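You operate a simulated robot arm through the tools that you are given. There is no shell and no other tool. Be economical: measure what you need, move in short steps, check, and stop when the job is done.

The job below is to be done with a simulated two-armed robot. You get a single attempt, and the scene is never put back.

Task
Fold the orange towel in half, then take both flasks to the drying rack on the white tray.
Fine: the towel stays on the trolley; set the tray on the worktop before the rack. Set down upright: cone flask.
Where things are to end (x, y in the base frame): cone flask within 60 mm of [-1020, 200]; cone flask within 60 mm of [-1020, 50].

The check looks at the end state, three seconds after you hand in, the way a careful person would. Anything else that was tipped, shoved, dropped, spilled or broken makes it a failure. Flat cloth is picked up by pressing the open fingertips on it (5 to 10 N) and closing them slowly along it; thin cloth reads only 2 to 8 mm in the jaws.

Robot
Two 7-joint arms with two-finger parallel grippers on one trunk, on a base that drives. Base frame: it is fixed to the floor where the robot stands at the start and does not move with it; the origin is under the middle of the robot, x ahead of it, y to its left, z up; the surface under the hand at the start is at about z = 850. Readings come in mm, rad, newtons and seconds.
The left shoulder is at the start at [50, 187, 1060], the right one opposite. With the tool pointing down near the work surface each hand reaches from about 100 to 660 mm from the robot's upright axis, wherever it stands, measured 20 degrees to its own side. Places, roughly: inside of the white tray [-1000, 100, 900]; orange towel [500, 100, 900]; top of the steel trolley [600, 100, 800]; worktop before the drying rack [-600, 1700, 800]. Payload 3.43 kg a hand.
Tool frame (each hand has its own): the origin (TCP) lies between the finger pads and is the grasp point; the fingertips stand 30 mm ahead of it; z points along the fingers, y is the line along which they close. Largest opening 94 mm; finger width 28, thickness 10; the body of the gripper, 50 by 96 mm, starts 55 mm behind the TCP.
Orientation is told as [roll, pitch, yaw] about the base's x, y, z axes, in that order, counted from this pose: with the fingers straight down and closing along the base's y, the tool's x points along the base's -x, its y along +y and its z along -z.

Tools
- The arms move only by the tool drive_tool. It takes "left_series", "right_series" or both (then of equal length, played together; a hand with none holds still); each is a list of rows, each a list of 6 numbers: the shift along the base's x, y, z in mm, then the turn, a rotation vector about the base's x, y, z in rad. In form: [[x, y, z, rx, ry, rz], ...]. A call has 1 to 20 rows; each row is the pose to reach, as a shift and turn from the pose commanded when the call began. "left_fingers" and "right_fingers" are, for a hand that has rows, the gripper command, from -1 (fully open) to 1 (shut), values between in proportion, set as the call begins (left out, the last holds). Rows are played at 5 a second. More than 50 mm and 0.15 rad between two rows, or a gripper value outside its range, and nothing of the call is played. Where a pose cannot be reached the arm comes as near as it can. A force on the tool above 40 N (or 10 N above the force at the start of the call, whichever is more), or a blocked arm, ends the call early, and 0.2 s more pass. Each finger travels about 153 mm/s and halts on what it meets, pressing with about 32 N; the grip force reading is that of the motor and also rises with nothing between the fingers. The clock runs only during rows and for 0.2 s after the last one: add rows that repeat a pose to give the fingers time. The reply holds the time, the measured pose of the TCP, the force on the tool along the base axes, the opening and the grip force, in the units named above and with some noise, with the torque about the TCP (base axes, N m) and any sound that the robot's microphone picked up.
- Cameras (640 x 400 px; columns grow to the right, rows downward): "scene" is now at [83.6, 81.7, 1215.4]; the picture's right is [0.96, -0.29, 0.00], its down [-0.18, -0.59, -0.78] and it looks along [0.23, 0.75, -0.62] (base axes); focal length 214 px, centre (320, 200). "left" rides on the left gripper at [76, -14, -102] in its tool frame; the picture's right is [0.18, 0.98, 0.00], its down [-0.75, 0.14, -0.64] and it looks along [-0.63, 0.12, 0.77] (tool axes); focal length 243 px, centre (320, 200). "right" rides on the right gripper at [76, 14, -103] in its tool frame; the picture's right is [-0.18, 0.98, 0.00], its down [-0.75, -0.14, -0.64] and it looks along [-0.63, -0.12, 0.77] (tool axes); focal length 243 px, centre (320, 200). There is no depth. A picture from a camera that has moved, and an enlarged one, comes with that camera's place and axes in the base frame and with its lens.
- get_image(camera): a new picture of that camera. It takes no simulated time.
- slide_trunk(by): slides the trunk up (or, below 0, down) by that many mm; the arms and the scene camera ride with it, the base frame stays. It gives what a move gives, with no picture.
- steer(legs): drives the robot by 1 to 6 legs, each [ahead, left, turn to the left] in mm, mm and rad, along the robot's own axes; the way and the turn of a leg run together, so that a leg with both is an arc; at most 1500 mm and 3.142 rad a leg. The arms and the cameras ride along, it lands a little off, and it stops where it bumps. It gives what a move gives.
- head_to(pan, tilt): turns the head with the scene camera to pan (to the left, within 1.396 rad either way) and tilt (down, from -0.506 to 1.204), counted from straight ahead of the robot. It gives what a move gives.
- enlarge(camera, box): a new picture of the part [left, top, right, bottom] of that camera's present view, enlarged. It takes no simulated time.
- sign_off(): hands the job in; it is judged then, once.

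Work in short steps. Places have to be worked out from the pictures, the camera data and where the tool is seen: move nearer, look again, correct. Check each grasp and each placing, and mend what went wrong. You have 120 turns and 92 pictures in all, those below and enlarged ones among them. Open the grippers and draw the arms clear of the work before you hand the job in, unless the task says otherwise; then end with one line.

The tools are called after "Request:" by a JSON object that holds its "api" and its "payload". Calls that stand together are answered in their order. drive_tool: Moves the arms, as the interface text tells. Its arguments: {"type":"object","properties":{"left_series":{"type":"array","items":{"type":"array","items":{"type":"number"}}},"left_fingers":{"type":"number"},"right_series":{"type":"array","items":{"type":"array","items":{"type":"number"}}},"right_fingers":{"type":"number"}},"required":[]} The other tools are called the same way: slide_trunk (by) slides the trunk up or down; steer (legs) drives the base; head_to (pan, tilt) turns the head that bears the scene camera; get_image (camera) takes a picture; enlarge (camera, box) takes an enlarged picture of a part of a camera's view; sign_off () hands the job in.

At the start:

```text
clock: 0.0
left_ee_pos: [278.1, 291.9, 1114.6]
left_orientation: [-0.002, 0.0, 0.001]
left_force: [-0.2, 0.9, 0.8]
left_ft_torque: [0.0, -0.02, 0.0]
left_opening: 94.2
left_grip_force: 0.1
right_ee_pos: [339.4, 42.5, 1174.7]
right_orientation: [0.0, 0.0, 0.002]
right_force: [0.4, -0.6, 0.1]
right_ft_torque: [0.0, 0.01, 0.0]
right_opening: 94.0
right_grip_force: 0.1
trunk travel left (down, up): [-275.0, 157.0]
robot x, y, heading: [0.8, -3.1, -0.003]
head pan, tilt: [1.276, 0.668]
```

scene: 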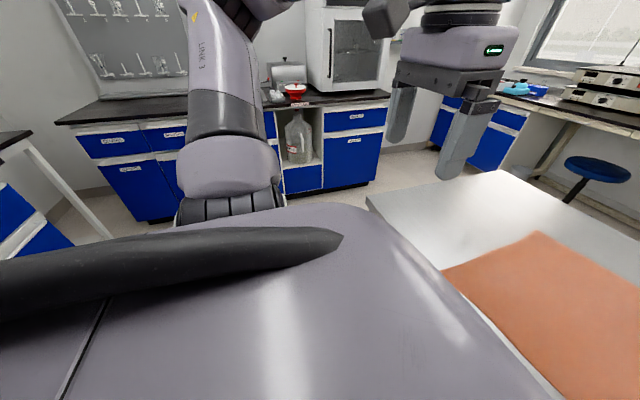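
right: 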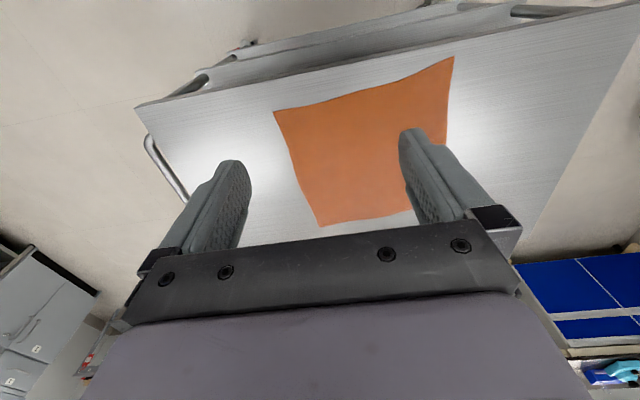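
left: 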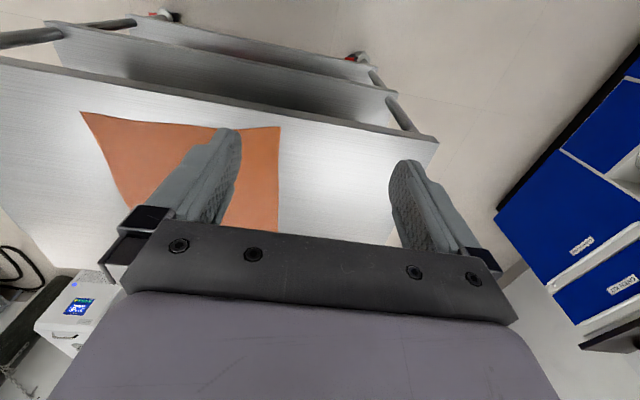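

I'll look at the surroundings first: ahead at the towel, and to the sides.

Request:
{"api": "head_to", "payload": {"pan": 0.0, "tilt": 0.8}}

Request:
{"api": "get_image", "payload": {"camera": "scene"}}

Request:
{"api": "head_to", "payload": {"pan": 1.39, "tilt": 0.2}}

Request:
{"api": "get_image", "payload": {"camera": "scene"}}

Request:
{"api": "head_to", "payload": {"pan": -1.39, "tilt": 0.3}}

Request:
{"api": "get_image", "payload": {"camera": "scene"}}

```text
clock: 1.4
left_ee_pos: [279.6, 291.3, 1114.4]
left_orientation: [0.0, -0.001, 0.0]
left_force: [0.8, 0.9, 0.2]
left_ft_torque: [-0.01, 0.01, 0.0]
left_opening: 94.0
left_grip_force: 0.0
right_ee_pos: [339.7, 41.9, 1174.4]
right_orientation: [0.0, 0.001, 0.001]
right_force: [0.9, -0.1, 0.3]
right_ft_torque: [-0.01, 0.02, -0.03]
right_opening: 93.9
right_grip_force: 0.1
trunk travel left (down, up): [-275.0, 157.0]
robot x, y, heading: [1.3, -1.4, -0.002]
head pan, tilt: [0.0, 0.799]
```

```text
88 pictures are left
camera scene: at [139.3, -0.6, 1204.6], right [0.0, -1.0, 0.0], down [-0.72, 0.0, -0.7], along [0.7, 0.0, -0.72], focal length 214 px, centre (320, 200)
```

scene: 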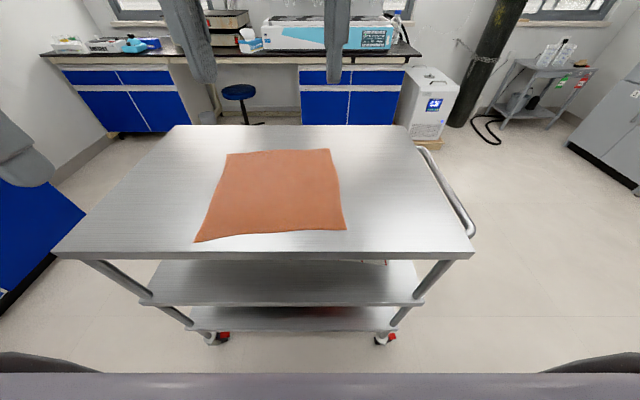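

```text
clock: 3.0
left_ee_pos: [278.6, 291.5, 1115.3]
left_orientation: [-0.001, 0.0, 0.0]
left_force: [0.4, -0.4, 0.5]
left_ft_torque: [0.02, 0.0, -0.05]
left_opening: 93.9
left_grip_force: 0.1
right_ee_pos: [338.0, 41.5, 1174.1]
right_orientation: [-0.002, 0.0, 0.0]
right_force: [-1.2, -0.4, 0.5]
right_ft_torque: [0.0, -0.02, 0.03]
right_opening: 94.1
right_grip_force: 0.0
trunk travel left (down, up): [-275.0, 157.0]
robot x, y, heading: [0.3, -1.8, -0.004]
head pan, tilt: [1.389, 0.201]
```

```text
87 pictures are left
camera scene: at [75.5, 90.9, 1258.2], right [0.98, -0.18, 0.0], down [-0.04, -0.2, -0.98], along [0.18, 0.96, -0.2], focal length 214 px, centre (320, 200)
```

scene: 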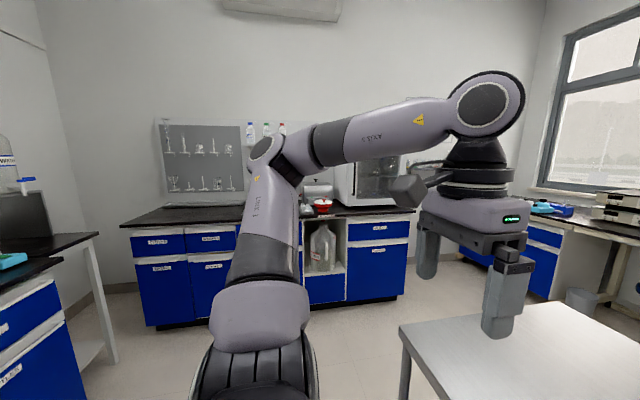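

```text
clock: 5.4
left_ee_pos: [279.6, 291.2, 1115.1]
left_orientation: [0.0, 0.0, -0.001]
left_force: [-0.2, -0.9, -0.6]
left_ft_torque: [-0.02, -0.03, 0.02]
left_opening: 94.0
left_grip_force: 0.2
right_ee_pos: [339.1, 42.5, 1173.7]
right_orientation: [0.0, -0.001, 0.0]
right_force: [-0.5, 0.7, 0.4]
right_ft_torque: [0.01, 0.05, 0.05]
right_opening: 93.9
right_grip_force: 0.0
trunk travel left (down, up): [-275.0, 157.0]
robot x, y, heading: [1.6, -2.8, 0.001]
head pan, tilt: [-1.389, 0.3]
```

```text
86 pictures are left
camera scene: at [75.5, -92.5, 1248.9], right [-0.98, -0.18, 0.0], down [-0.05, 0.29, -0.96], along [0.17, -0.94, -0.3], focal length 214 px, centre (320, 200)
```

scene: 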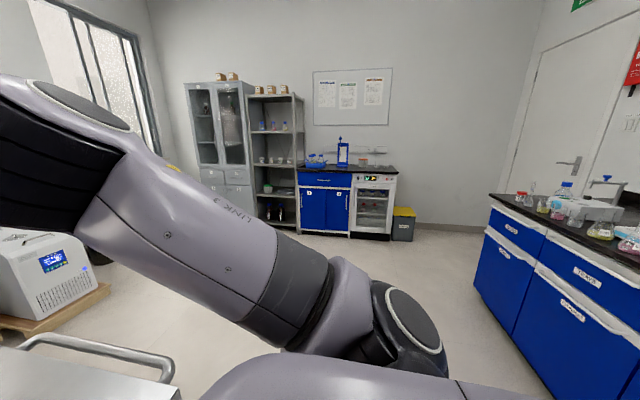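

The trolley spans about x 336–849, y −283…487. The towel is a square of about 300 mm, turned about 5°, with corners near (372,242), (399,−53), (697,−27) and (671,270). I'll centre the robot on it and move slightly ahead to gain reach, with a gap of over 100 mm to the trolley.

Request:
{"api": "steer", "payload": {"legs": [[0, 108, 0], [55, 0, 0]]}}

Request:
{"api": "head_to", "payload": {"pan": 0.0, "tilt": 0.9}}

Request:
{"api": "get_image", "payload": {"camera": "scene"}}

```text
clock: 7.6
left_ee_pos: [304.5, 399.5, 1114.3]
left_orientation: [-0.001, -0.001, 0.0]
left_force: [-0.4, -0.3, 0.7]
left_ft_torque: [0.04, 0.01, 0.03]
left_opening: 94.1
left_grip_force: 0.0
right_ee_pos: [363.7, 150.7, 1174.4]
right_orientation: [0.0, 0.0, 0.0]
right_force: [0.2, -0.1, 0.7]
right_ft_torque: [-0.01, -0.02, 0.0]
right_opening: 94.1
right_grip_force: 0.1
trunk travel left (down, up): [-275.0, 157.0]
robot x, y, heading: [25.6, 108.1, -0.003]
head pan, tilt: [-1.389, 0.3]
```

```text
clock: 9.1
left_ee_pos: [304.2, 401.1, 1115.0]
left_orientation: [-0.001, 0.001, -0.001]
left_force: [0.4, 0.3, -0.9]
left_ft_torque: [0.02, 0.03, 0.01]
left_opening: 93.9
left_grip_force: 0.0
right_ee_pos: [363.4, 150.6, 1175.4]
right_orientation: [-0.001, -0.001, 0.0]
right_force: [-0.3, -0.9, -0.5]
right_ft_torque: [0.0, 0.03, 0.02]
right_opening: 93.8
right_grip_force: 0.1
trunk travel left (down, up): [-275.0, 157.0]
robot x, y, heading: [24.1, 108.1, -0.001]
head pan, tilt: [0.0, 0.901]
```

```text
85 pictures are left
camera scene: at [159.4, 108.4, 1196.7], right [0.0, -1.0, 0.0], down [-0.78, 0.0, -0.62], along [0.62, 0.0, -0.78], focal length 214 px, centre (320, 200)
```

scene: 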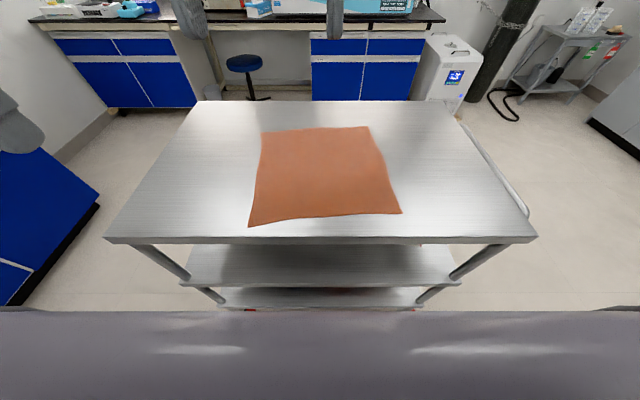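

The robot stopped at x = 25, probably against the trolley, which hasn't moved. The towel corners come out the same again. I'm bringing both hands above the near corners with partly open fingers, leaving the fingertips about 20 mm clear.

Request:
{"api": "drive_tool", "payload": {"left_series": [[11, -24, -27, 0, 0, 0.011], [23, -48, -54, 0, 0, 0.022], [34, -72, -80, 0, 0, 0.034], [45, -97, -107, 0, 0, 0.046], [57, -121, -134, 0, 0, 0.058], [68, -145, -160, 0, 0, 0.07], [80, -169, -187, 0, 0, 0.08], [91, -193, -214, 0, 0, 0.09], [91, -193, -214, 0, 0, 0.09]], "right_series": [[7, -20, -34, 0, 0, 0.011], [14, -41, -68, 0, 0, 0.022], [20, -62, -103, 0, 0, 0.034], [27, -82, -137, 0, 0, 0.046], [34, -103, -171, 0, 0, 0.058], [40, -123, -205, 0, 0, 0.07], [47, -144, -240, 0, 0, 0.08], [54, -165, -274, 0, 0, 0.09], [54, -165, -274, 0, 0, 0.09]], "left_fingers": 0.0, "right_fingers": 0.0}}

Request:
{"api": "get_image", "payload": {"camera": "scene"}}

Request:
{"api": "get_image", "payload": {"camera": "left"}}

```text
clock: 11.1
left_ee_pos: [387.7, 233.6, 907.4]
left_orientation: [-0.002, -0.003, 0.092]
left_force: [-0.5, -0.5, 0.6]
left_ft_torque: [0.03, -0.01, 0.02]
left_opening: 47.2
left_grip_force: 0.1
left hand out of reach, approached as far as the arm can: row 8, 9
right_ee_pos: [419.1, -15.6, 899.7]
right_orientation: [-0.001, 0.001, 0.091]
right_force: [-0.2, 0.3, 0.5]
right_ft_torque: [-0.02, 0.03, 0.01]
right_opening: 46.9
right_grip_force: 0.1
trunk travel left (down, up): [-275.0, 157.0]
robot x, y, heading: [24.7, 107.7, 0.001]
head pan, tilt: [0.0, 0.901]
```

```text
84 pictures are left
camera scene: at [159.3, 108.3, 1196.7], right [0.0, -1.0, 0.0], down [-0.78, 0.0, -0.62], along [0.62, 0.0, -0.78], focal length 214 px, centre (320, 200)
```

scene: 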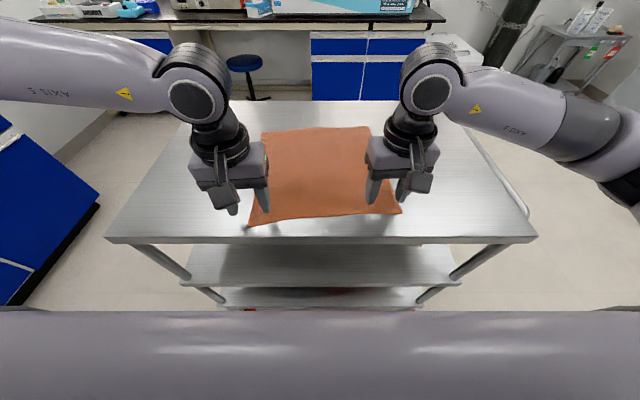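

```text
83 pictures are left
camera left: at [313.5, 214.2, 1009.7], right [-0.27, 0.96, 0.0], down [0.74, 0.21, 0.64], along [0.62, 0.17, -0.77], focal length 243 px, centre (320, 200)
```

left: 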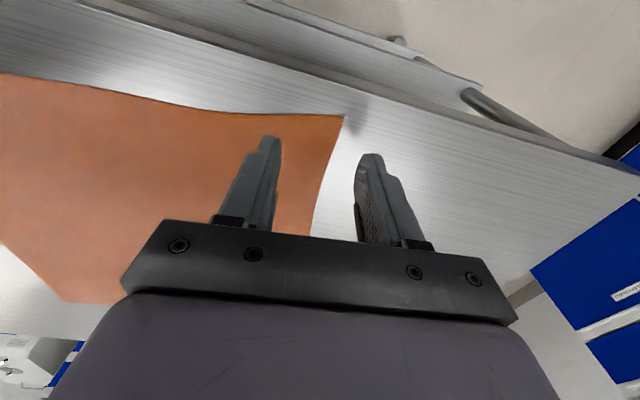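

The right hand is on target, but the left stopped short at y = 234. I'll try coming into the same spot from above.

Request:
{"api": "drive_tool", "payload": {"left_series": [[0, 20, 40, 0, 0, 0], [0, 0, 70, 0, 0, 0], [0, -10, 70, 0, 0, 0], [0, 0, 50, 0, 0, 0], [0, 0, 30, 0, 0, 0], [0, 0, 10, 0, 0, 0]]}}

```text
clock: 12.5
left_ee_pos: [387.9, 233.9, 915.1]
left_orientation: [0.0, 0.001, 0.09]
left_force: [0.3, -0.5, -0.5]
left_ft_torque: [0.01, 0.01, -0.02]
left_opening: 47.0
left_grip_force: 0.1
right_ee_pos: [417.6, -14.9, 900.3]
right_orientation: [0.0, 0.0, 0.088]
right_force: [0.3, 0.1, -0.4]
right_ft_torque: [-0.03, -0.01, 0.0]
right_opening: 46.8
right_grip_force: 0.0
trunk travel left (down, up): [-275.0, 157.0]
robot x, y, heading: [26.6, 110.3, -0.004]
head pan, tilt: [0.0, 0.901]
```

The shifts count from the pose actually reached, and the left hand is now at (388,234,915). I'll test moving it inward in small steps.

Request:
{"api": "drive_tool", "payload": {"left_series": [[4, -9, 20, 0, 0, 0], [7, -18, 20, 0, 0, 0], [7, -27, 20, 0, 0, 0], [7, -27, 10, 0, 0, 0], [7, -27, 0, 0, 0, 0], [7, -27, -10, 0, 0, 0]]}}

```text
clock: 13.9
left_ee_pos: [388.7, 232.8, 910.0]
left_orientation: [-0.001, 0.0, 0.09]
left_force: [1.2, -0.1, -0.6]
left_ft_torque: [-0.01, -0.01, 0.0]
left_opening: 47.1
left_grip_force: 0.1
left hand out of reach, approached as far as the arm can: row 1, 2, 3, 4, 5, 6
right_ee_pos: [418.5, -14.6, 899.4]
right_orientation: [-0.001, -0.001, 0.089]
right_force: [0.7, -0.9, -0.9]
right_ft_torque: [-0.01, -0.01, 0.01]
right_opening: 46.9
right_grip_force: 0.1
trunk travel left (down, up): [-275.0, 157.0]
robot x, y, heading: [25.8, 107.8, 0.0]
head pan, tilt: [0.0, 0.901]
```

That is a real limit, possibly from the wrist yaw. I'll turn the left hand's yaw back by 0.15 and try again.

Request:
{"api": "drive_tool", "payload": {"left_series": [[0, 0, 10, 0, 0, -0.07], [0, 0, 10, 0, 0, -0.14], [4, -9, 10, 0, 0, -0.14], [7, -18, 10, 0, 0, -0.14], [7, -27, 5, 0, 0, -0.14]]}}

```text
clock: 15.1
left_ee_pos: [389.6, 232.6, 922.9]
left_orientation: [0.0, -0.001, -0.05]
left_force: [0.8, -0.3, 0.8]
left_ft_torque: [0.01, -0.03, 0.03]
left_opening: 46.9
left_grip_force: 0.0
left hand out of reach, approached as far as the arm can: row 3, 4, 5
right_ee_pos: [418.3, -15.0, 900.3]
right_orientation: [0.0, -0.002, 0.089]
right_force: [0.9, -0.2, -0.2]
right_ft_torque: [0.02, 0.0, -0.02]
right_opening: 46.7
right_grip_force: 0.0
trunk travel left (down, up): [-275.0, 157.0]
robot x, y, heading: [24.2, 108.0, 0.003]
head pan, tilt: [0.0, 0.901]
```

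Yaw isn't the cause. I'll move the right hand outward at the same time as the left goes inward, to see whether a minimum gap between the hands is the limit.

Request:
{"api": "drive_tool", "payload": {"left_series": [[0, 0, 0, 0, 0, 0.07], [0, 0, 0, 0, 0, 0.14], [4, -9, 0, 0, 0, 0.14], [7, -18, 0, 0, 0, 0.14], [7, -27, -5, 0, 0, 0.14]], "right_series": [[0, -30, 10, 0, 0, 0], [0, -60, 10, 0, 0, 0], [0, -60, 10, 0, 0, 0], [0, -60, 10, 0, 0, 0], [0, -60, 10, 0, 0, 0]]}}

```text
clock: 16.3
left_ee_pos: [391.3, 232.5, 923.4]
left_orientation: [0.001, 0.0, 0.091]
left_force: [-0.3, 0.4, -0.1]
left_ft_torque: [-0.06, 0.0, 0.0]
left_opening: 47.2
left_grip_force: 0.2
left hand out of reach, approached as far as the arm can: row 3, 4, 5
right_ee_pos: [418.1, -74.9, 910.5]
right_orientation: [0.002, 0.002, 0.089]
right_force: [0.4, 0.6, -1.0]
right_ft_torque: [0.02, 0.01, 0.02]
right_opening: 47.3
right_grip_force: 0.0
trunk travel left (down, up): [-275.0, 157.0]
robot x, y, heading: [25.2, 106.9, 0.001]
head pan, tilt: [0.0, 0.901]
```

The limit isn't the gap between the hands. I'll check how far inward the right hand can go; if it has spare reach, shifting the base sideways solves this.

Request:
{"api": "drive_tool", "payload": {"right_series": [[0, 30, 0, 0, 0, 0], [0, 60, 0, 0, 0, 0], [0, 75, 0, 0, 0, 0], [0, 90, 0, 0, 0, 0], [0, 105, 0, 0, 0, 0]]}}

Request:
{"api": "get_image", "payload": {"camera": "right"}}

```text
clock: 17.5
left_ee_pos: [391.1, 232.6, 922.5]
left_orientation: [-0.001, 0.001, 0.089]
left_force: [0.5, 0.5, 0.0]
left_ft_torque: [0.0, -0.01, -0.01]
left_opening: 46.7
left_grip_force: 0.1
right_ee_pos: [417.8, 28.8, 910.7]
right_orientation: [0.0, 0.0, 0.089]
right_force: [0.5, -0.3, 0.2]
right_ft_torque: [0.03, -0.01, -0.01]
right_opening: 47.0
right_grip_force: 0.0
trunk travel left (down, up): [-275.0, 157.0]
robot x, y, heading: [26.9, 107.1, -0.001]
head pan, tilt: [0.0, 0.901]
```

```text
82 pictures are left
camera right: at [340.5, 38.0, 1013.0], right [0.1, 1.0, 0.0], down [0.76, -0.07, 0.64], along [0.64, -0.06, -0.77], focal length 243 px, centre (320, 200)
```

right: 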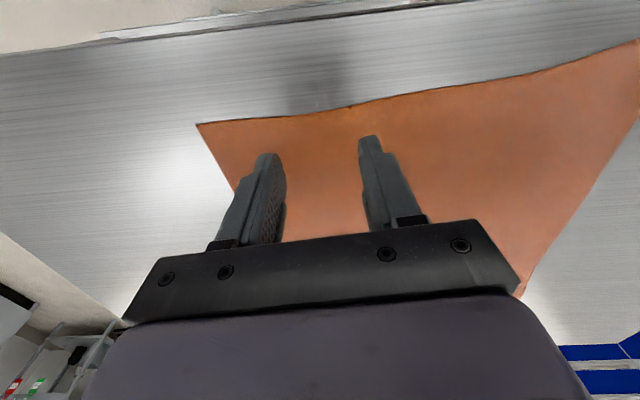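

The right hand does have spare reach inward. Shifting the base 28 mm to the right brings the left hand to its target.

Request:
{"api": "steer", "payload": {"legs": [[0, -28, 0]]}}

Request:
{"api": "drive_tool", "payload": {"left_series": [[4, 0, -5, 0, 0, 0], [4, 0, -15, 0, 0, 0], [4, 0, -22, 0, 0, 0], [4, 0, -22, 0, 0, 0]], "right_series": [[0, -6, 0, 0, 0, 0], [0, -13, 0, 0, 0, 0], [0, -15, -10, 0, 0, 0], [0, -15, -10, 0, 0, 0]]}}

Request:
{"api": "get_image", "payload": {"camera": "left"}}

Request:
{"api": "get_image", "payload": {"camera": "right"}}

```text
clock: 18.5
left_ee_pos: [390.2, 203.1, 923.5]
left_orientation: [0.0, 0.0, 0.088]
left_force: [0.9, 0.3, 0.0]
left_ft_torque: [-0.01, 0.0, 0.06]
left_opening: 47.3
left_grip_force: 0.1
right_ee_pos: [417.0, 1.4, 909.4]
right_orientation: [0.0, 0.0, 0.09]
right_force: [-0.8, 0.0, -0.6]
right_ft_torque: [0.03, -0.01, -0.01]
right_opening: 46.8
right_grip_force: 0.2
trunk travel left (down, up): [-275.0, 157.0]
robot x, y, heading: [26.3, 76.6, 0.0]
head pan, tilt: [0.0, 0.901]
```

```text
clock: 19.5
left_ee_pos: [394.8, 209.1, 902.7]
left_orientation: [-0.004, -0.002, 0.09]
left_force: [-0.2, -0.4, -0.3]
left_ft_torque: [-0.01, 0.0, -0.01]
left_opening: 47.1
left_grip_force: 0.1
left hand out of reach, approached as far as the arm can: row 2, 3, 4
right_ee_pos: [418.6, -12.6, 899.1]
right_orientation: [0.0, 0.0, 0.088]
right_force: [0.6, -1.0, -0.6]
right_ft_torque: [0.01, 0.0, -0.01]
right_opening: 47.0
right_grip_force: 0.1
trunk travel left (down, up): [-275.0, 157.0]
robot x, y, heading: [25.4, 81.5, -0.001]
head pan, tilt: [0.0, 0.901]
```

```text
81 pictures are left
camera left: at [320.1, 189.0, 1004.6], right [-0.27, 0.96, 0.0], down [0.74, 0.21, 0.64], along [0.62, 0.17, -0.77], focal length 243 px, centre (320, 200)
```

left: 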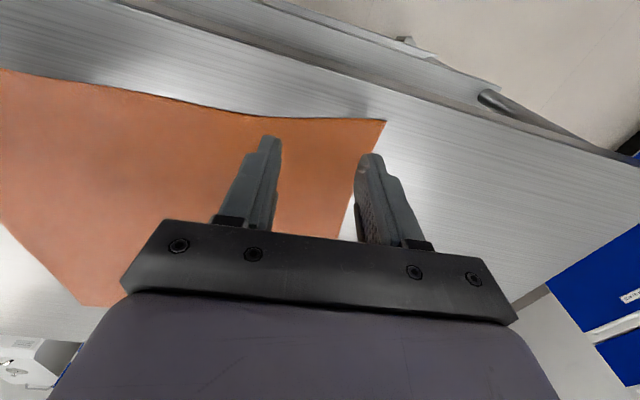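

```text
80 pictures are left
camera right: at [340.5, -5.3, 1002.2], right [0.1, 1.0, 0.0], down [0.76, -0.07, 0.64], along [0.64, -0.06, -0.77], focal length 243 px, centre (320, 200)
```

right: 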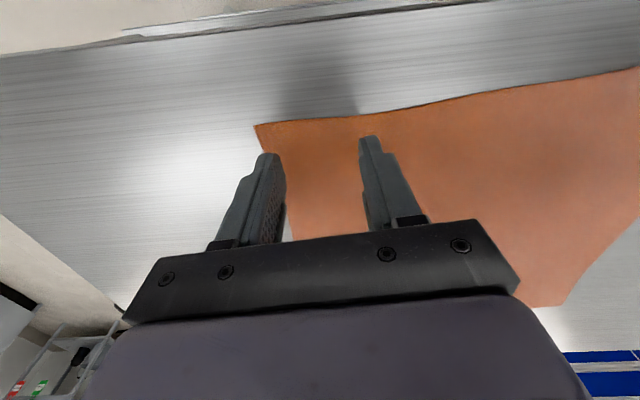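

The left corner comes out at (369,245) and the right at (400,−53). The left arm's limit moves outward as it goes lower, so I'll shift the base another 15 mm and narrow the fingers slightly.

Request:
{"api": "steer", "payload": {"legs": [[0, -15, 0]]}}

Request:
{"api": "drive_tool", "payload": {"left_series": [[0, 10, -3, 0, 0, 0], [0, 13, -8, 0, 0, 0], [0, 13, -13, 0, 0, 0]], "right_series": [[0, 8, -3, 0, 0, 0], [0, 13, -8, 0, 0, 0], [0, 13, -13, 0, 0, 0]], "left_fingers": 0.2, "right_fingers": 0.2}}

```text
clock: 20.3
left_ee_pos: [394.2, 194.7, 902.6]
left_orientation: [-0.003, 0.0, 0.088]
left_force: [0.6, 0.1, -0.2]
left_ft_torque: [0.05, -0.01, -0.02]
left_opening: 47.1
left_grip_force: 0.1
right_ee_pos: [417.1, -29.4, 898.8]
right_orientation: [0.0, -0.001, 0.089]
right_force: [0.0, 0.4, 0.7]
right_ft_torque: [-0.01, -0.02, -0.03]
right_opening: 47.2
right_grip_force: 0.1
trunk travel left (down, up): [-275.0, 157.0]
robot x, y, heading: [23.9, 64.3, -0.0]
head pan, tilt: [0.0, 0.901]
```

```text
clock: 21.1
left_ee_pos: [394.4, 208.3, 889.6]
left_orientation: [-0.004, 0.0, 0.09]
left_force: [0.4, -0.4, -0.4]
left_ft_torque: [-0.03, 0.01, 0.0]
left_opening: 37.7
left_grip_force: 0.0
right_ee_pos: [417.7, -13.8, 885.5]
right_orientation: [0.001, -0.001, 0.088]
right_force: [-0.5, 0.4, 0.1]
right_ft_torque: [0.0, 0.02, 0.02]
right_opening: 37.6
right_grip_force: 0.1
trunk travel left (down, up): [-275.0, 157.0]
robot x, y, heading: [24.9, 62.9, -0.007]
head pan, tilt: [0.0, 0.901]
```

Both hands are over their corners, about 5 to 9 mm above the surface. I'll lower them in small steps until the force reads 5–10 N.

Request:
{"api": "drive_tool", "payload": {"left_series": [[0, 0, -3, 0, 0, 0], [0, 0, -6, 0, 0, 0], [0, 0, -8, 0, 0, 0]], "right_series": [[0, 0, -1, 0, 0, 0], [0, 0, -2, 0, 0, 0], [0, 0, -4, 0, 0, 0]]}}

```text
clock: 21.9
left_ee_pos: [395.2, 207.3, 881.4]
left_orientation: [-0.004, -0.002, 0.089]
left_force: [-0.2, 0.2, 3.3]
left_ft_torque: [0.08, 0.02, 0.0]
left_opening: 37.6
left_grip_force: 0.0
right_ee_pos: [417.3, -15.0, 882.1]
right_orientation: [0.0, -0.001, 0.088]
right_force: [-0.3, -0.3, 0.1]
right_ft_torque: [0.0, -0.01, -0.04]
right_opening: 37.5
right_grip_force: 0.0
trunk travel left (down, up): [-275.0, 157.0]
robot x, y, heading: [27.7, 65.8, 0.002]
head pan, tilt: [0.0, 0.901]
```

Contact is at about z = 881 for the left, so I'll press both a little further.

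Request:
{"api": "drive_tool", "payload": {"left_series": [[0, 0, -0.4, 0, 0, 0], [0, 0, -0.8, 0, 0, 0]], "right_series": [[0, 0, -1, 0, 0, 0], [0, 0, -1.5, 0, 0, 0]]}}

```text
clock: 22.5
left_ee_pos: [394.3, 206.7, 881.3]
left_orientation: [-0.003, -0.003, 0.09]
left_force: [0.6, 1.6, 9.8]
left_ft_torque: [0.23, 0.01, 0.0]
left_opening: 37.7
left_grip_force: 0.1
right_ee_pos: [417.4, -14.4, 881.2]
right_orientation: [0.0, 0.0, 0.09]
right_force: [0.0, 0.1, 1.2]
right_ft_torque: [-0.02, 0.03, 0.01]
right_opening: 37.7
right_grip_force: 0.0
trunk travel left (down, up): [-275.0, 157.0]
robot x, y, heading: [26.1, 67.3, 0.003]
head pan, tilt: [0.0, 0.901]
```

The left reads 9.8 N and the right only 1.2 N. I'll even them out.

Request:
{"api": "drive_tool", "payload": {"left_series": [[0, 0, 0.2, 0, 0, 0], [0, 0, 0.2, 0, 0, 0]], "right_series": [[0, 0, -0.4, 0, 0, 0], [0, 0, -0.8, 0, 0, 0]]}}

```text
clock: 23.1
left_ee_pos: [394.3, 207.8, 881.6]
left_orientation: [-0.005, -0.003, 0.09]
left_force: [0.8, 1.9, 12.4]
left_ft_torque: [0.29, 0.05, -0.02]
left_opening: 37.7
left_grip_force: 0.2
right_ee_pos: [418.1, -13.5, 881.7]
right_orientation: [0.003, -0.005, 0.091]
right_force: [-0.7, -1.2, 6.4]
right_ft_torque: [-0.09, 0.06, -0.01]
right_opening: 37.6
right_grip_force: 0.0
trunk travel left (down, up): [-275.0, 157.0]
robot x, y, heading: [27.3, 65.2, -0.003]
head pan, tilt: [0.0, 0.901]
```

The right is good and the left a little high. I'll ease the left and begin closing in small steps.

Request:
{"api": "drive_tool", "payload": {"left_series": [[0, 0, 0.5, 0, 0, 0], [0, 0, 0.5, 0, 0, 0]], "right_series": [[0, 0, 0, 0, 0, 0], [0, 0, 0, 0, 0, 0]], "left_fingers": 0.3, "right_fingers": 0.3}}

Request:
{"api": "drive_tool", "payload": {"left_series": [[0, 0, 0, 0, 0, 0], [0, 0, 0, 0, 0, 0]], "right_series": [[0, 0, 0, 0, 0, 0], [0, 0, 0, 0, 0, 0]], "left_fingers": 0.4, "right_fingers": 0.4}}

```text
clock: 23.7
left_ee_pos: [393.5, 207.7, 880.5]
left_orientation: [-0.002, -0.002, 0.09]
left_force: [0.6, -1.1, 6.2]
left_ft_torque: [0.07, 0.02, 0.03]
left_opening: 32.3
left_grip_force: 0.1
right_ee_pos: [417.4, -14.6, 881.9]
right_orientation: [0.002, -0.002, 0.09]
right_force: [-0.4, 0.5, 12.3]
right_ft_torque: [-0.16, 0.05, 0.01]
right_opening: 32.4
right_grip_force: 0.1
trunk travel left (down, up): [-275.0, 157.0]
robot x, y, heading: [25.9, 68.8, -0.008]
head pan, tilt: [0.0, 0.901]
```

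```text
clock: 24.3
left_ee_pos: [393.7, 207.1, 881.6]
left_orientation: [-0.004, -0.002, 0.089]
left_force: [-0.9, -1.2, 4.5]
left_ft_torque: [0.05, 0.04, 0.02]
left_opening: 27.8
left_grip_force: 0.2
right_ee_pos: [416.7, -14.2, 881.5]
right_orientation: [0.001, -0.004, 0.088]
right_force: [0.1, 0.6, 16.3]
right_ft_torque: [-0.13, 0.07, 0.0]
right_opening: 27.1
right_grip_force: 0.0
trunk travel left (down, up): [-275.0, 157.0]
robot x, y, heading: [24.3, 65.3, 0.0]
head pan, tilt: [0.0, 0.901]
```

The right hand now presses 16 N, too much, and the left 4.5 N. I'll adjust both and close further.

Request:
{"api": "drive_tool", "payload": {"left_series": [[0, 0, -0.2, 0, 0, 0], [0, 0, -0.2, 0, 0, 0]], "right_series": [[0, 0, 0.8, 0, 0, 0], [0, 0, 0.8, 0, 0, 0]], "left_fingers": 0.5, "right_fingers": 0.5}}

Request:
{"api": "drive_tool", "payload": {"left_series": [[0, 0, 0, 0, 0, 0], [0, 0, 0, 0, 0, 0]], "right_series": [[0, 0, 0, 0, 0, 0], [0, 0, 0, 0, 0, 0]], "left_fingers": 0.6, "right_fingers": 0.6}}

```text
clock: 24.9
left_ee_pos: [393.7, 208.0, 880.9]
left_orientation: [-0.002, -0.001, 0.09]
left_force: [0.3, 1.0, 5.0]
left_ft_torque: [0.09, 0.06, -0.03]
left_opening: 23.3
left_grip_force: 0.1
right_ee_pos: [417.4, -13.5, 881.5]
right_orientation: [0.0, 0.0, 0.09]
right_force: [-0.1, 1.0, 8.7]
right_ft_torque: [-0.04, 0.03, -0.02]
right_opening: 22.8
right_grip_force: 0.0
trunk travel left (down, up): [-275.0, 157.0]
robot x, y, heading: [27.3, 66.5, -0.001]
head pan, tilt: [0.0, 0.901]
```

```text
clock: 25.5
left_ee_pos: [394.4, 206.3, 880.5]
left_orientation: [-0.004, -0.002, 0.089]
left_force: [-0.1, -0.4, 4.4]
left_ft_torque: [0.03, 0.05, 0.01]
left_opening: 18.7
left_grip_force: 0.2
right_ee_pos: [417.0, -15.5, 881.1]
right_orientation: [-0.001, -0.001, 0.088]
right_force: [-0.4, 0.8, 6.8]
right_ft_torque: [-0.04, 0.03, 0.0]
right_opening: 18.5
right_grip_force: 0.1
trunk travel left (down, up): [-275.0, 157.0]
robot x, y, heading: [24.4, 69.8, -0.002]
head pan, tilt: [0.0, 0.901]
```

The forces are now about right, so I'll continue the slow close to shut.

Request:
{"api": "drive_tool", "payload": {"left_series": [[0, 0, -0.2, 0, 0, 0], [0, 0, -0.2, 0, 0, 0]], "right_series": [[0, 0, 0, 0, 0, 0], [0, 0, 0, 0, 0, 0]], "left_fingers": 0.72, "right_fingers": 0.72}}

Request:
{"api": "drive_tool", "payload": {"left_series": [[0, 0, 0, 0, 0, 0], [0, 0, 0, 0, 0, 0]], "right_series": [[0, 0, 0, 0, 0, 0], [0, 0, 0, 0, 0, 0]], "left_fingers": 0.85, "right_fingers": 0.85}}

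Request:
{"api": "drive_tool", "payload": {"left_series": [[0, 0, 0, 0, 0, 0], [0, 0, 0, 0, 0, 0], [0, 0, 0, 0, 0, 0]], "right_series": [[0, 0, 0, 0, 0, 0], [0, 0, 0, 0, 0, 0], [0, 0, 0, 0, 0, 0]], "left_fingers": 1.0, "right_fingers": 1.0}}

Request:
{"api": "get_image", "payload": {"camera": "left"}}

```text
clock: 26.1
left_ee_pos: [394.9, 205.9, 880.9]
left_orientation: [-0.004, -0.002, 0.089]
left_force: [0.6, -1.1, 2.0]
left_ft_torque: [0.0, 0.01, 0.02]
left_opening: 13.2
left_grip_force: 0.1
right_ee_pos: [417.4, -13.5, 882.0]
right_orientation: [0.0, -0.001, 0.089]
right_force: [-1.0, 0.1, 5.2]
right_ft_torque: [0.02, -0.01, 0.01]
right_opening: 13.0
right_grip_force: 0.0
trunk travel left (down, up): [-275.0, 157.0]
robot x, y, heading: [26.0, 63.7, -0.004]
head pan, tilt: [0.0, 0.901]
```

```text
clock: 26.7
left_ee_pos: [394.7, 206.7, 881.7]
left_orientation: [-0.005, -0.001, 0.089]
left_force: [-0.1, -2.4, 2.9]
left_ft_torque: [-0.06, 0.0, -0.01]
left_opening: 7.7
left_grip_force: 0.8
right_ee_pos: [417.3, -13.9, 880.4]
right_orientation: [0.0, 0.0, 0.089]
right_force: [-0.1, 2.5, 3.7]
right_ft_torque: [0.02, 0.04, -0.01]
right_opening: 7.4
right_grip_force: 0.5
trunk travel left (down, up): [-275.0, 157.0]
robot x, y, heading: [27.7, 63.8, 0.002]
head pan, tilt: [0.0, 0.901]
```

```text
clock: 27.5
left_ee_pos: [395.1, 205.8, 882.4]
left_orientation: [-0.006, -0.001, 0.089]
left_force: [0.9, -10.6, 1.3]
left_ft_torque: [-0.3, -0.04, -0.01]
left_opening: 1.9
left_grip_force: 31.3
right_ee_pos: [418.1, -13.8, 881.6]
right_orientation: [0.002, 0.001, 0.09]
right_force: [-0.9, 10.0, 1.8]
right_ft_torque: [0.33, -0.01, -0.03]
right_opening: 1.9
right_grip_force: 31.8
trunk travel left (down, up): [-275.0, 157.0]
robot x, y, heading: [25.3, 67.0, -0.003]
head pan, tilt: [0.0, 0.901]
```

```text
79 pictures are left
camera left: at [319.8, 186.6, 983.8], right [-0.27, 0.96, 0.0], down [0.74, 0.21, 0.64], along [0.62, 0.17, -0.77], focal length 243 px, centre (320, 200)
```

left: 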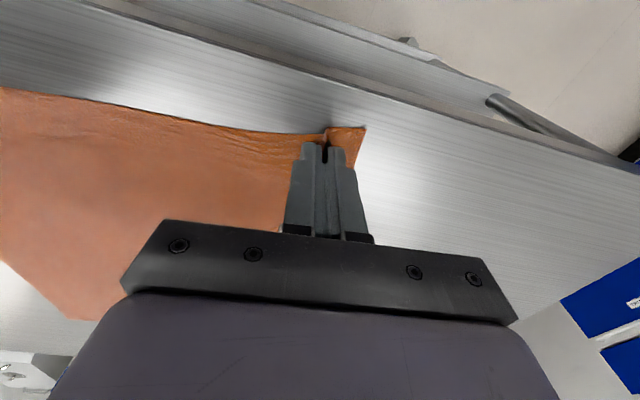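

Both corners are gripped at 1.9 mm opening, and the cloth is taut between the hands at about 10 N. I'll lift slightly while bringing the right hand inward to slacken it.

Request:
{"api": "drive_tool", "payload": {"left_series": [[0, 0, 2, 0, 0, 0], [0, 0, 8, 0, 0, 0], [2, 0, 18, 0, 0, 0], [4, 0, 30, 0, 0, 0], [8, 0, 45, 0, 0, 0]], "right_series": [[0, 4, 2, 0, 0, 0], [0, 8, 8, 0, 0, 0], [2, 9, 18, 0, 0, 0], [4, 9, 30, 0, 0, 0], [8, 9, 45, 0, 0, 0]]}}

Request:
{"api": "get_image", "payload": {"camera": "scene"}}

```text
clock: 28.7
left_ee_pos: [403.7, 208.0, 927.3]
left_orientation: [-0.001, 0.001, 0.089]
left_force: [-0.4, -0.5, 0.6]
left_ft_torque: [-0.04, -0.01, -0.01]
left_opening: 2.0
left_grip_force: 31.6
right_ee_pos: [425.2, -4.9, 925.4]
right_orientation: [-0.002, 0.0, 0.09]
right_force: [0.8, -0.2, -0.5]
right_ft_torque: [-0.01, 0.04, -0.03]
right_opening: 1.8
right_grip_force: 32.1
trunk travel left (down, up): [-275.0, 157.0]
robot x, y, heading: [27.4, 64.6, -0.0]
head pan, tilt: [0.0, 0.901]
```

```text
78 pictures are left
camera scene: at [159.3, 65.4, 1196.6], right [0.0, -1.0, 0.0], down [-0.78, 0.0, -0.62], along [0.62, 0.0, -0.78], focal length 214 px, centre (320, 200)
```

scene: 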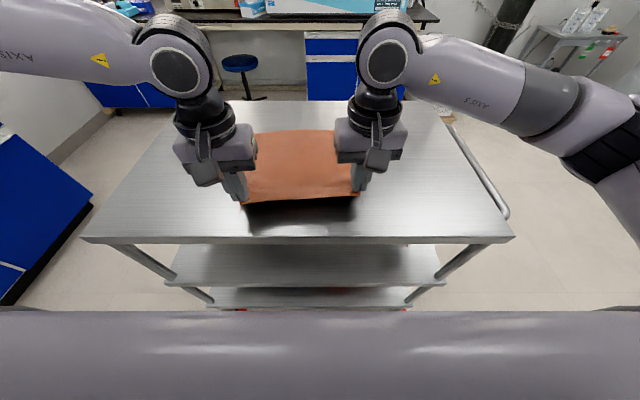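

The near edge is lifted cleanly, and both hands hold. Next is the first half of the arc about the fold line, with a slow forward tilt for reach.

Request:
{"api": "drive_tool", "payload": {"left_series": [[10, 1, 15, 0, 0, 0], [21, 2, 28, 0, 0, 0], [36, 3, 39, 0, 0, 0], [51, 4, 48, 0, 0, 0], [68, 5, 56, 0, -0.02, 0], [86, 6, 63, 0, -0.05, 0], [103, 8, 66, 0, -0.08, 0], [121, 9, 68, 0, -0.12, 0], [138, 10, 66, 0, -0.16, 0], [155, 12, 63, 0, -0.2, 0]], "right_series": [[10, 1, 15, 0, 0, 0], [21, 2, 28, 0, 0, 0], [36, 3, 39, 0, 0, 0], [51, 4, 48, 0, 0, 0], [68, 5, 56, 0, -0.02, 0], [86, 6, 63, 0, -0.05, 0], [103, 8, 66, 0, -0.08, 0], [121, 9, 68, 0, -0.12, 0], [138, 10, 66, 0, -0.16, 0], [155, 12, 63, 0, -0.2, 0]]}}

Request:
{"api": "get_image", "payload": {"camera": "scene"}}

```text
clock: 30.9
left_ee_pos: [538.4, 239.7, 989.1]
left_orientation: [-0.034, -0.204, 0.088]
left_force: [6.0, -32.0, 0.2]
left_ft_torque: [-0.93, -0.17, -0.26]
left_opening: 1.6
left_grip_force: 32.4
left hand out of reach, approached as far as the arm can: row 5, 6, 7, 8, 9, 10
right_ee_pos: [578.6, 12.1, 988.7]
right_orientation: [-0.009, -0.196, 0.1]
right_force: [-4.9, 32.5, -0.9]
right_ft_torque: [0.92, 0.13, 0.33]
right_opening: 2.1
right_grip_force: 31.4
trunk travel left (down, up): [-275.0, 157.0]
robot x, y, heading: [25.1, 64.9, 0.003]
head pan, tilt: [0.0, 0.901]
```

```text
77 pictures are left
camera scene: at [159.5, 65.4, 1196.6], right [0.0, -1.0, 0.0], down [-0.78, 0.0, -0.62], along [0.62, 0.0, -0.78], focal length 214 px, centre (320, 200)
```

scene: 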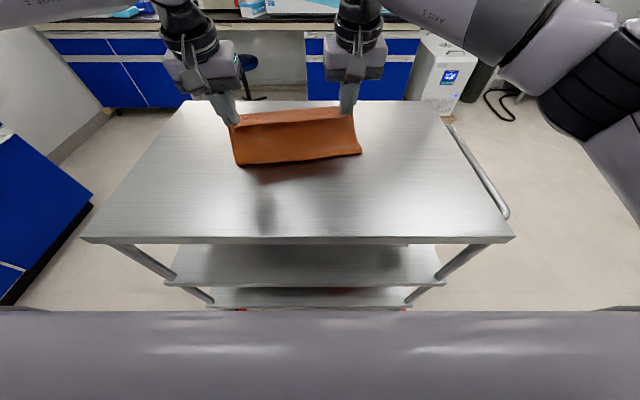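

The left hand drifted out to y = 240, stretching the cloth to 32 N. Rolling the left tool so its fingers point inward should give the missing reach, and the right hand eases in a few millimetres at the same time.

Request:
{"api": "drive_tool", "payload": {"left_series": [[0, 0, 0, -0.06, 0, 0], [0, -4, 0, -0.12, 0, 0], [1, -9, 0, -0.18, 0, 0], [2, -14, 0, -0.22, 0, 0], [3, -18, 0, -0.25, 0, 0], [3, -20, 0, -0.25, 0, 0]], "right_series": [[0, 6, 0, 0, 0, 0], [0, 8, 0, 0, 0, 0], [0, 8, 0, 0, 0, 0], [0, 6, 0, 0, 0, 0], [0, 4, 0, 0, 0, 0], [0, 2, 0, 0, 0, 0]]}}

```text
clock: 32.3
left_ee_pos: [541.4, 222.0, 987.3]
left_orientation: [-0.272, -0.171, 0.139]
left_force: [-0.8, -0.2, 0.3]
left_ft_torque: [0.0, 0.0, 0.03]
left_opening: 1.8
left_grip_force: 32.2
right_ee_pos: [582.6, 7.2, 988.2]
right_orientation: [-0.02, -0.2, 0.087]
right_force: [0.3, 0.1, -0.2]
right_ft_torque: [0.0, 0.02, 0.0]
right_opening: 1.6
right_grip_force: 32.0
trunk travel left (down, up): [-275.0, 157.0]
robot x, y, heading: [27.7, 62.0, -0.004]
head pan, tilt: [0.0, 0.901]
```

The tension is gone. I'll run the second half of the arc, down toward the far edge, tilting further for reach.

Request:
{"api": "drive_tool", "payload": {"left_series": [[24, 2, -4, -0.02, -0.03, 0], [42, 4, -12, -0.04, -0.06, 0], [58, 6, -25, -0.06, -0.1, 0], [71, 8, -42, -0.08, -0.14, 0], [82, 9, -60, -0.1, -0.17, 0], [91, 10, -78, -0.1, -0.2, 0], [96, 11, -90, -0.1, -0.2, 0], [96, 11, -90, -0.1, -0.2, 0]], "right_series": [[15, 0, -4, 0, -0.03, 0], [30, 0, -12, 0, -0.06, 0], [45, -1, -25, 0, -0.1, 0], [57, -1, -42, 0, -0.14, 0], [67, -2, -60, 0, -0.17, 0], [75, -2, -78, 0, -0.2, 0], [80, -2, -90, 0, -0.2, 0], [80, -2, -90, 0, -0.2, 0]]}}

Request:
{"api": "get_image", "payload": {"camera": "scene"}}

```text
clock: 34.1
left_ee_pos: [616.3, 243.0, 908.1]
left_orientation: [-0.412, -0.355, 0.17]
left_force: [3.7, -22.4, -1.6]
left_ft_torque: [-0.51, -0.09, -0.26]
left_opening: 1.9
left_grip_force: 31.5
left hand out of reach, approached as far as the arm can: row 4, 5, 6, 7, 8
right_ee_pos: [658.2, 10.0, 899.9]
right_orientation: [-0.032, -0.397, 0.103]
right_force: [-4.1, 22.3, 1.9]
right_ft_torque: [0.62, 0.08, 0.42]
right_opening: 1.7
right_grip_force: 32.3
trunk travel left (down, up): [-275.0, 157.0]
robot x, y, heading: [25.5, 64.2, -0.005]
head pan, tilt: [0.0, 0.901]
```

```text
76 pictures are left
camera scene: at [159.4, 65.3, 1196.7], right [0.0, -1.0, 0.0], down [-0.78, 0.0, -0.62], along [0.62, 0.0, -0.78], focal length 214 px, centre (320, 200)
```

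scene: 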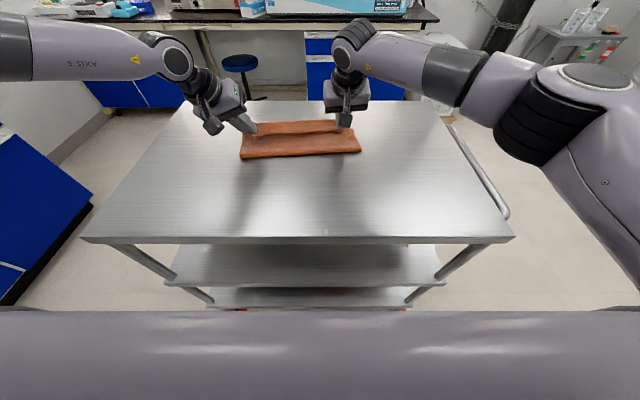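

The fold is nearly complete, with the left tip about 25 mm short. I'll roll and pitch the left tool further to get there, then lower both hands.

Request:
{"api": "drive_tool", "payload": {"left_series": [[0, 0, 0, -0.07, -0.05, 0], [0, -3, 0, -0.14, -0.1, 0], [5, -6, -2, -0.2, -0.15, 0], [10, -8, -6, -0.2, -0.2, 0], [14, -8, -12, -0.2, -0.22, 0], [16, -8, -18, -0.2, -0.22, 0], [16, -8, -22, -0.2, -0.22, 0]], "right_series": [[0, 4, 0, 0, 0, 0], [0, 4, 0, 0, 0, 0], [1, 2, -2, 0, 0, 0], [2, 0, -6, 0, 0, 0], [3, -2, -12, 0, 0, 0], [4, -3, -16, 0, 0, 0], [4, -3, -19, 0, 0, 0]]}}

Request:
{"api": "enlarge", "payload": {"camera": "scene", "box": [180, 60, 420, 210]}}

```text
clock: 35.7
left_ee_pos: [634.0, 237.3, 886.8]
left_orientation: [-0.679, -0.524, 0.291]
left_force: [0.9, -7.7, -0.5]
left_ft_torque: [-0.1, 0.01, -0.14]
left_opening: 1.8
left_grip_force: 32.4
right_ee_pos: [664.9, 1.5, 884.9]
right_orientation: [-0.037, -0.405, 0.097]
right_force: [-2.2, 5.3, 17.6]
right_ft_torque: [0.16, 0.09, 0.16]
right_opening: 1.8
right_grip_force: 32.2
trunk travel left (down, up): [-275.0, 157.0]
robot x, y, heading: [24.7, 66.1, -0.004]
head pan, tilt: [0.0, 0.901]
```

```text
2.67 times, centred on (300, 135) of scene
camera zoom: at [157.6, 65.3, 1197.2], right [0.0, -1.0, 0.0], down [-0.78, 0.0, -0.62], along [0.62, 0.0, -0.78], focal length 572 px, centre (373, 373)
```

zoom: 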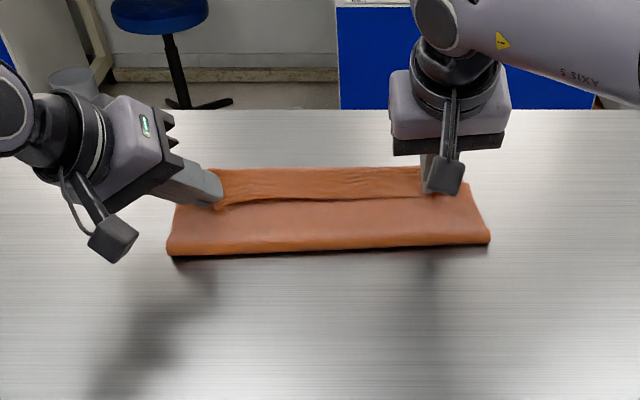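

The fold is laid over and the right hand is in contact at 17 N. I'll lower the left about 10 mm more and ease the right.

Request:
{"api": "drive_tool", "payload": {"left_series": [[0, 0, -3, 0, 0, 0], [0, 0, -6, 0, 0, 0], [0, 0, -9, 0, 0, 0], [0, 0, -11, 0, 0, 0]], "right_series": [[0, 1, 1, 0, 0, 0], [0, 2, 1, 0, 0, 0], [0, 2, 1, 0, 0, 0], [0, 2, 1, 0, 0, 0]]}}

```text
clock: 36.7
left_ee_pos: [630.2, 237.0, 883.4]
left_orientation: [-0.69, -0.536, 0.298]
left_force: [4.4, -4.2, 20.4]
left_ft_torque: [-0.24, -0.26, -0.05]
left_opening: 1.7
left_grip_force: 32.3
left hand out of reach, approached as far as the arm can: row 3, 4
right_ee_pos: [662.8, 5.2, 884.8]
right_orientation: [-0.038, -0.407, 0.096]
right_force: [2.0, 3.3, 17.6]
right_ft_torque: [0.11, -0.04, 0.12]
right_opening: 1.7
right_grip_force: 31.9
trunk travel left (down, up): [-275.0, 157.0]
robot x, y, heading: [24.5, 64.0, -0.004]
head pan, tilt: [0.0, 0.901]
```

Both hands touch down. I'll open the fingers a little while easing off, then lift away along the tool axes.

Request:
{"api": "drive_tool", "payload": {"left_series": [[0, 0, 1, 0, 0, 0], [0, 0, 2, 0, 0, 0], [0, 0, 2, 0, 0, 0]], "right_series": [[0, 0, 1, 0, 0, 0], [0, 0, 2, 0, 0, 0], [0, 0, 2, 0, 0, 0]], "left_fingers": 0.6, "right_fingers": 0.5}}

Request:
{"api": "drive_tool", "payload": {"left_series": [[-3, 4, 8, 0, 0, 0], [-8, 9, 20, 0, 0, 0], [-14, 16, 35, 0, 0, 0], [-22, 25, 60, 0, 0, 0], [-30, 40, 90, 0, 0, 0], [-40, 60, 120, 0.05, 0.05, 0]], "right_series": [[-3, 0, 8, 0, 0, 0], [-8, 0, 20, 0, 0, 0], [-14, 0, 35, 0, 0, 0], [-22, -10, 60, 0, 0, 0], [-35, -30, 90, 0, 0.05, 0], [-50, -60, 120, 0, 0.1, 0]]}}

Request:
{"api": "enlarge", "payload": {"camera": "scene", "box": [180, 60, 420, 210]}}

```text
clock: 37.5
left_ee_pos: [629.3, 236.3, 884.8]
left_orientation: [-0.689, -0.537, 0.295]
left_force: [2.5, -3.1, 24.0]
left_ft_torque: [-0.25, -0.25, 0.02]
left_opening: 9.9
left_grip_force: 0.0
right_ee_pos: [664.2, 4.0, 884.2]
right_orientation: [-0.037, -0.4, 0.097]
right_force: [0.4, -3.3, 14.1]
right_ft_torque: [0.11, 0.04, 0.0]
right_opening: 21.5
right_grip_force: 0.0
trunk travel left (down, up): [-275.0, 157.0]
robot x, y, heading: [26.1, 65.4, -0.003]
head pan, tilt: [0.0, 0.901]
```

```text
clock: 38.9
left_ee_pos: [590.4, 298.2, 997.9]
left_orientation: [-0.607, -0.489, 0.254]
left_force: [-0.1, -0.7, -0.2]
left_ft_torque: [-0.02, 0.01, 0.02]
left_opening: 19.0
left_grip_force: 0.1
right_ee_pos: [616.5, -55.1, 1002.5]
right_orientation: [-0.027, -0.297, 0.095]
right_force: [-0.4, 0.0, 0.3]
right_ft_torque: [-0.01, -0.01, 0.01]
right_opening: 23.5
right_grip_force: 0.1
trunk travel left (down, up): [-275.0, 157.0]
robot x, y, heading: [26.8, 67.5, -0.005]
head pan, tilt: [0.0, 0.901]
```

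```text
2.67 times, centred on (300, 135) of scene
camera zoom: at [158.9, 65.0, 1196.7], right [0.0, -1.0, 0.0], down [-0.78, 0.0, -0.62], along [0.62, 0.0, -0.78], focal length 572 px, centre (373, 373)
```

zoom: 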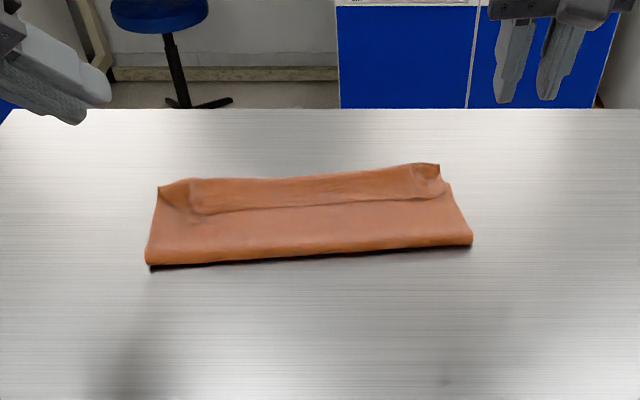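

The towel is folded with some lumps at the gripped corners. I'll draw the hands back and up, then look down on it with the right camera.

Request:
{"api": "drive_tool", "payload": {"left_series": [[-20, 20, 25, 0.07, 0.06, -0.03], [-40, 40, 50, 0.14, 0.12, -0.06], [-65, 60, 80, 0.22, 0.18, -0.1], [-90, 70, 110, 0.3, 0.24, -0.14], [-120, 80, 130, 0.38, 0.3, -0.18], [-150, 80, 150, 0.46, 0.36, -0.21], [-180, 80, 160, 0.54, 0.42, -0.24], [-210, 80, 160, 0.6, 0.48, -0.25]], "right_series": [[-10, 10, 20, 0, 0.04, 0], [-20, 20, 40, 0, 0.08, 0], [-30, 30, 60, 0, 0.12, 0], [-50, 50, 80, 0, 0.16, 0], [-70, 70, 100, 0, 0.2, 0], [-95, 90, 115, 0, 0.24, 0], [-120, 110, 130, 0, 0.27, 0], [-145, 120, 140, 0, 0.3, 0]]}}

Request:
{"api": "get_image", "payload": {"camera": "right"}}

Request:
{"api": "get_image", "payload": {"camera": "scene"}}

```text
clock: 40.7
left_ee_pos: [378.3, 381.3, 1157.6]
left_orientation: [0.024, -0.016, -0.176]
left_force: [-0.5, -0.8, -0.1]
left_ft_torque: [0.02, -0.01, -0.01]
left_opening: 19.1
left_grip_force: 0.2
right_ee_pos: [470.4, 65.7, 1140.8]
right_orientation: [-0.001, 0.001, 0.089]
right_force: [-0.4, -0.1, 0.9]
right_ft_torque: [-0.03, -0.02, 0.0]
right_opening: 23.6
right_grip_force: 0.1
trunk travel left (down, up): [-275.0, 157.0]
robot x, y, heading: [26.2, 65.8, -0.002]
head pan, tilt: [0.0, 0.901]
```

```text
73 pictures are left
camera right: at [392.3, 73.9, 1245.0], right [0.1, 1.0, 0.0], down [0.76, -0.07, 0.64], along [0.64, -0.06, -0.77], focal length 243 px, centre (320, 200)
```

right: 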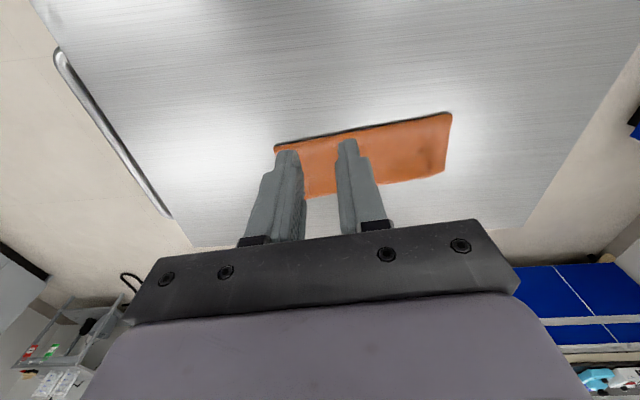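

```text
72 pictures are left
camera scene: at [158.9, 65.4, 1196.7], right [0.0, -1.0, 0.0], down [-0.78, 0.0, -0.62], along [0.62, 0.0, -0.78], focal length 214 px, centre (320, 200)
```

scene: 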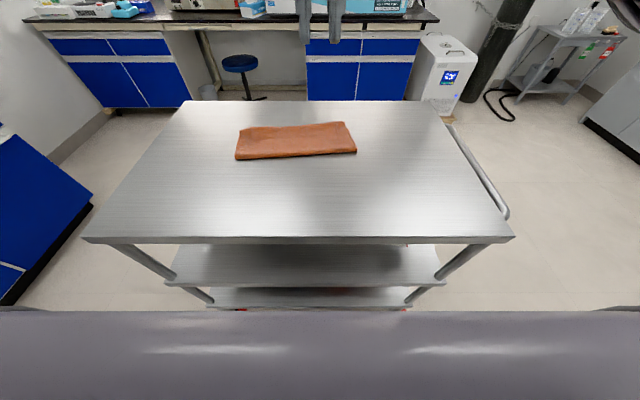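

I need a closer look at the layers.

Request:
{"api": "enlarge", "payload": {"camera": "scene", "box": [220, 110, 370, 170]}}

Request:
{"api": "enlarge", "payload": {"camera": "right", "box": [260, 90, 480, 220]}}

```text
4.27 times, centred on (295, 140) of scene
camera zoom: at [158.9, 65.4, 1196.7], right [0.0, -1.0, 0.0], down [-0.78, 0.0, -0.62], along [0.62, 0.0, -0.78], focal length 915 px, centre (427, 456)
```

zoom: 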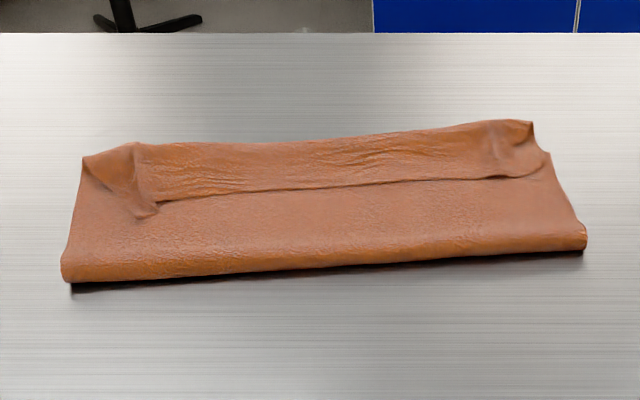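

```text
2.91 times, centred on (370, 155) of right
camera zoom: at [392.3, 73.9, 1245.0], right [0.1, 1.0, 0.0], down [0.76, -0.07, 0.64], along [0.64, -0.06, -0.77], focal length 706 px, centre (174, 331)
```

zoom: 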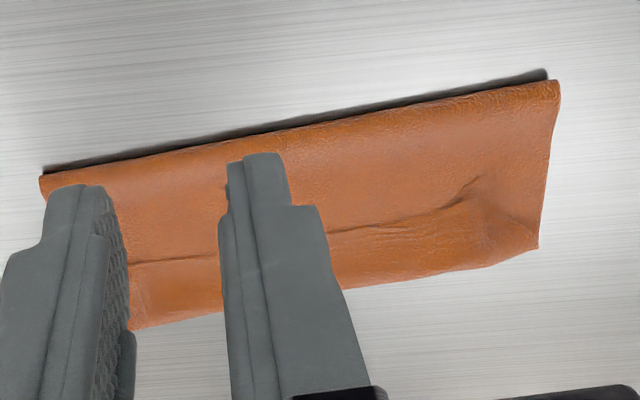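

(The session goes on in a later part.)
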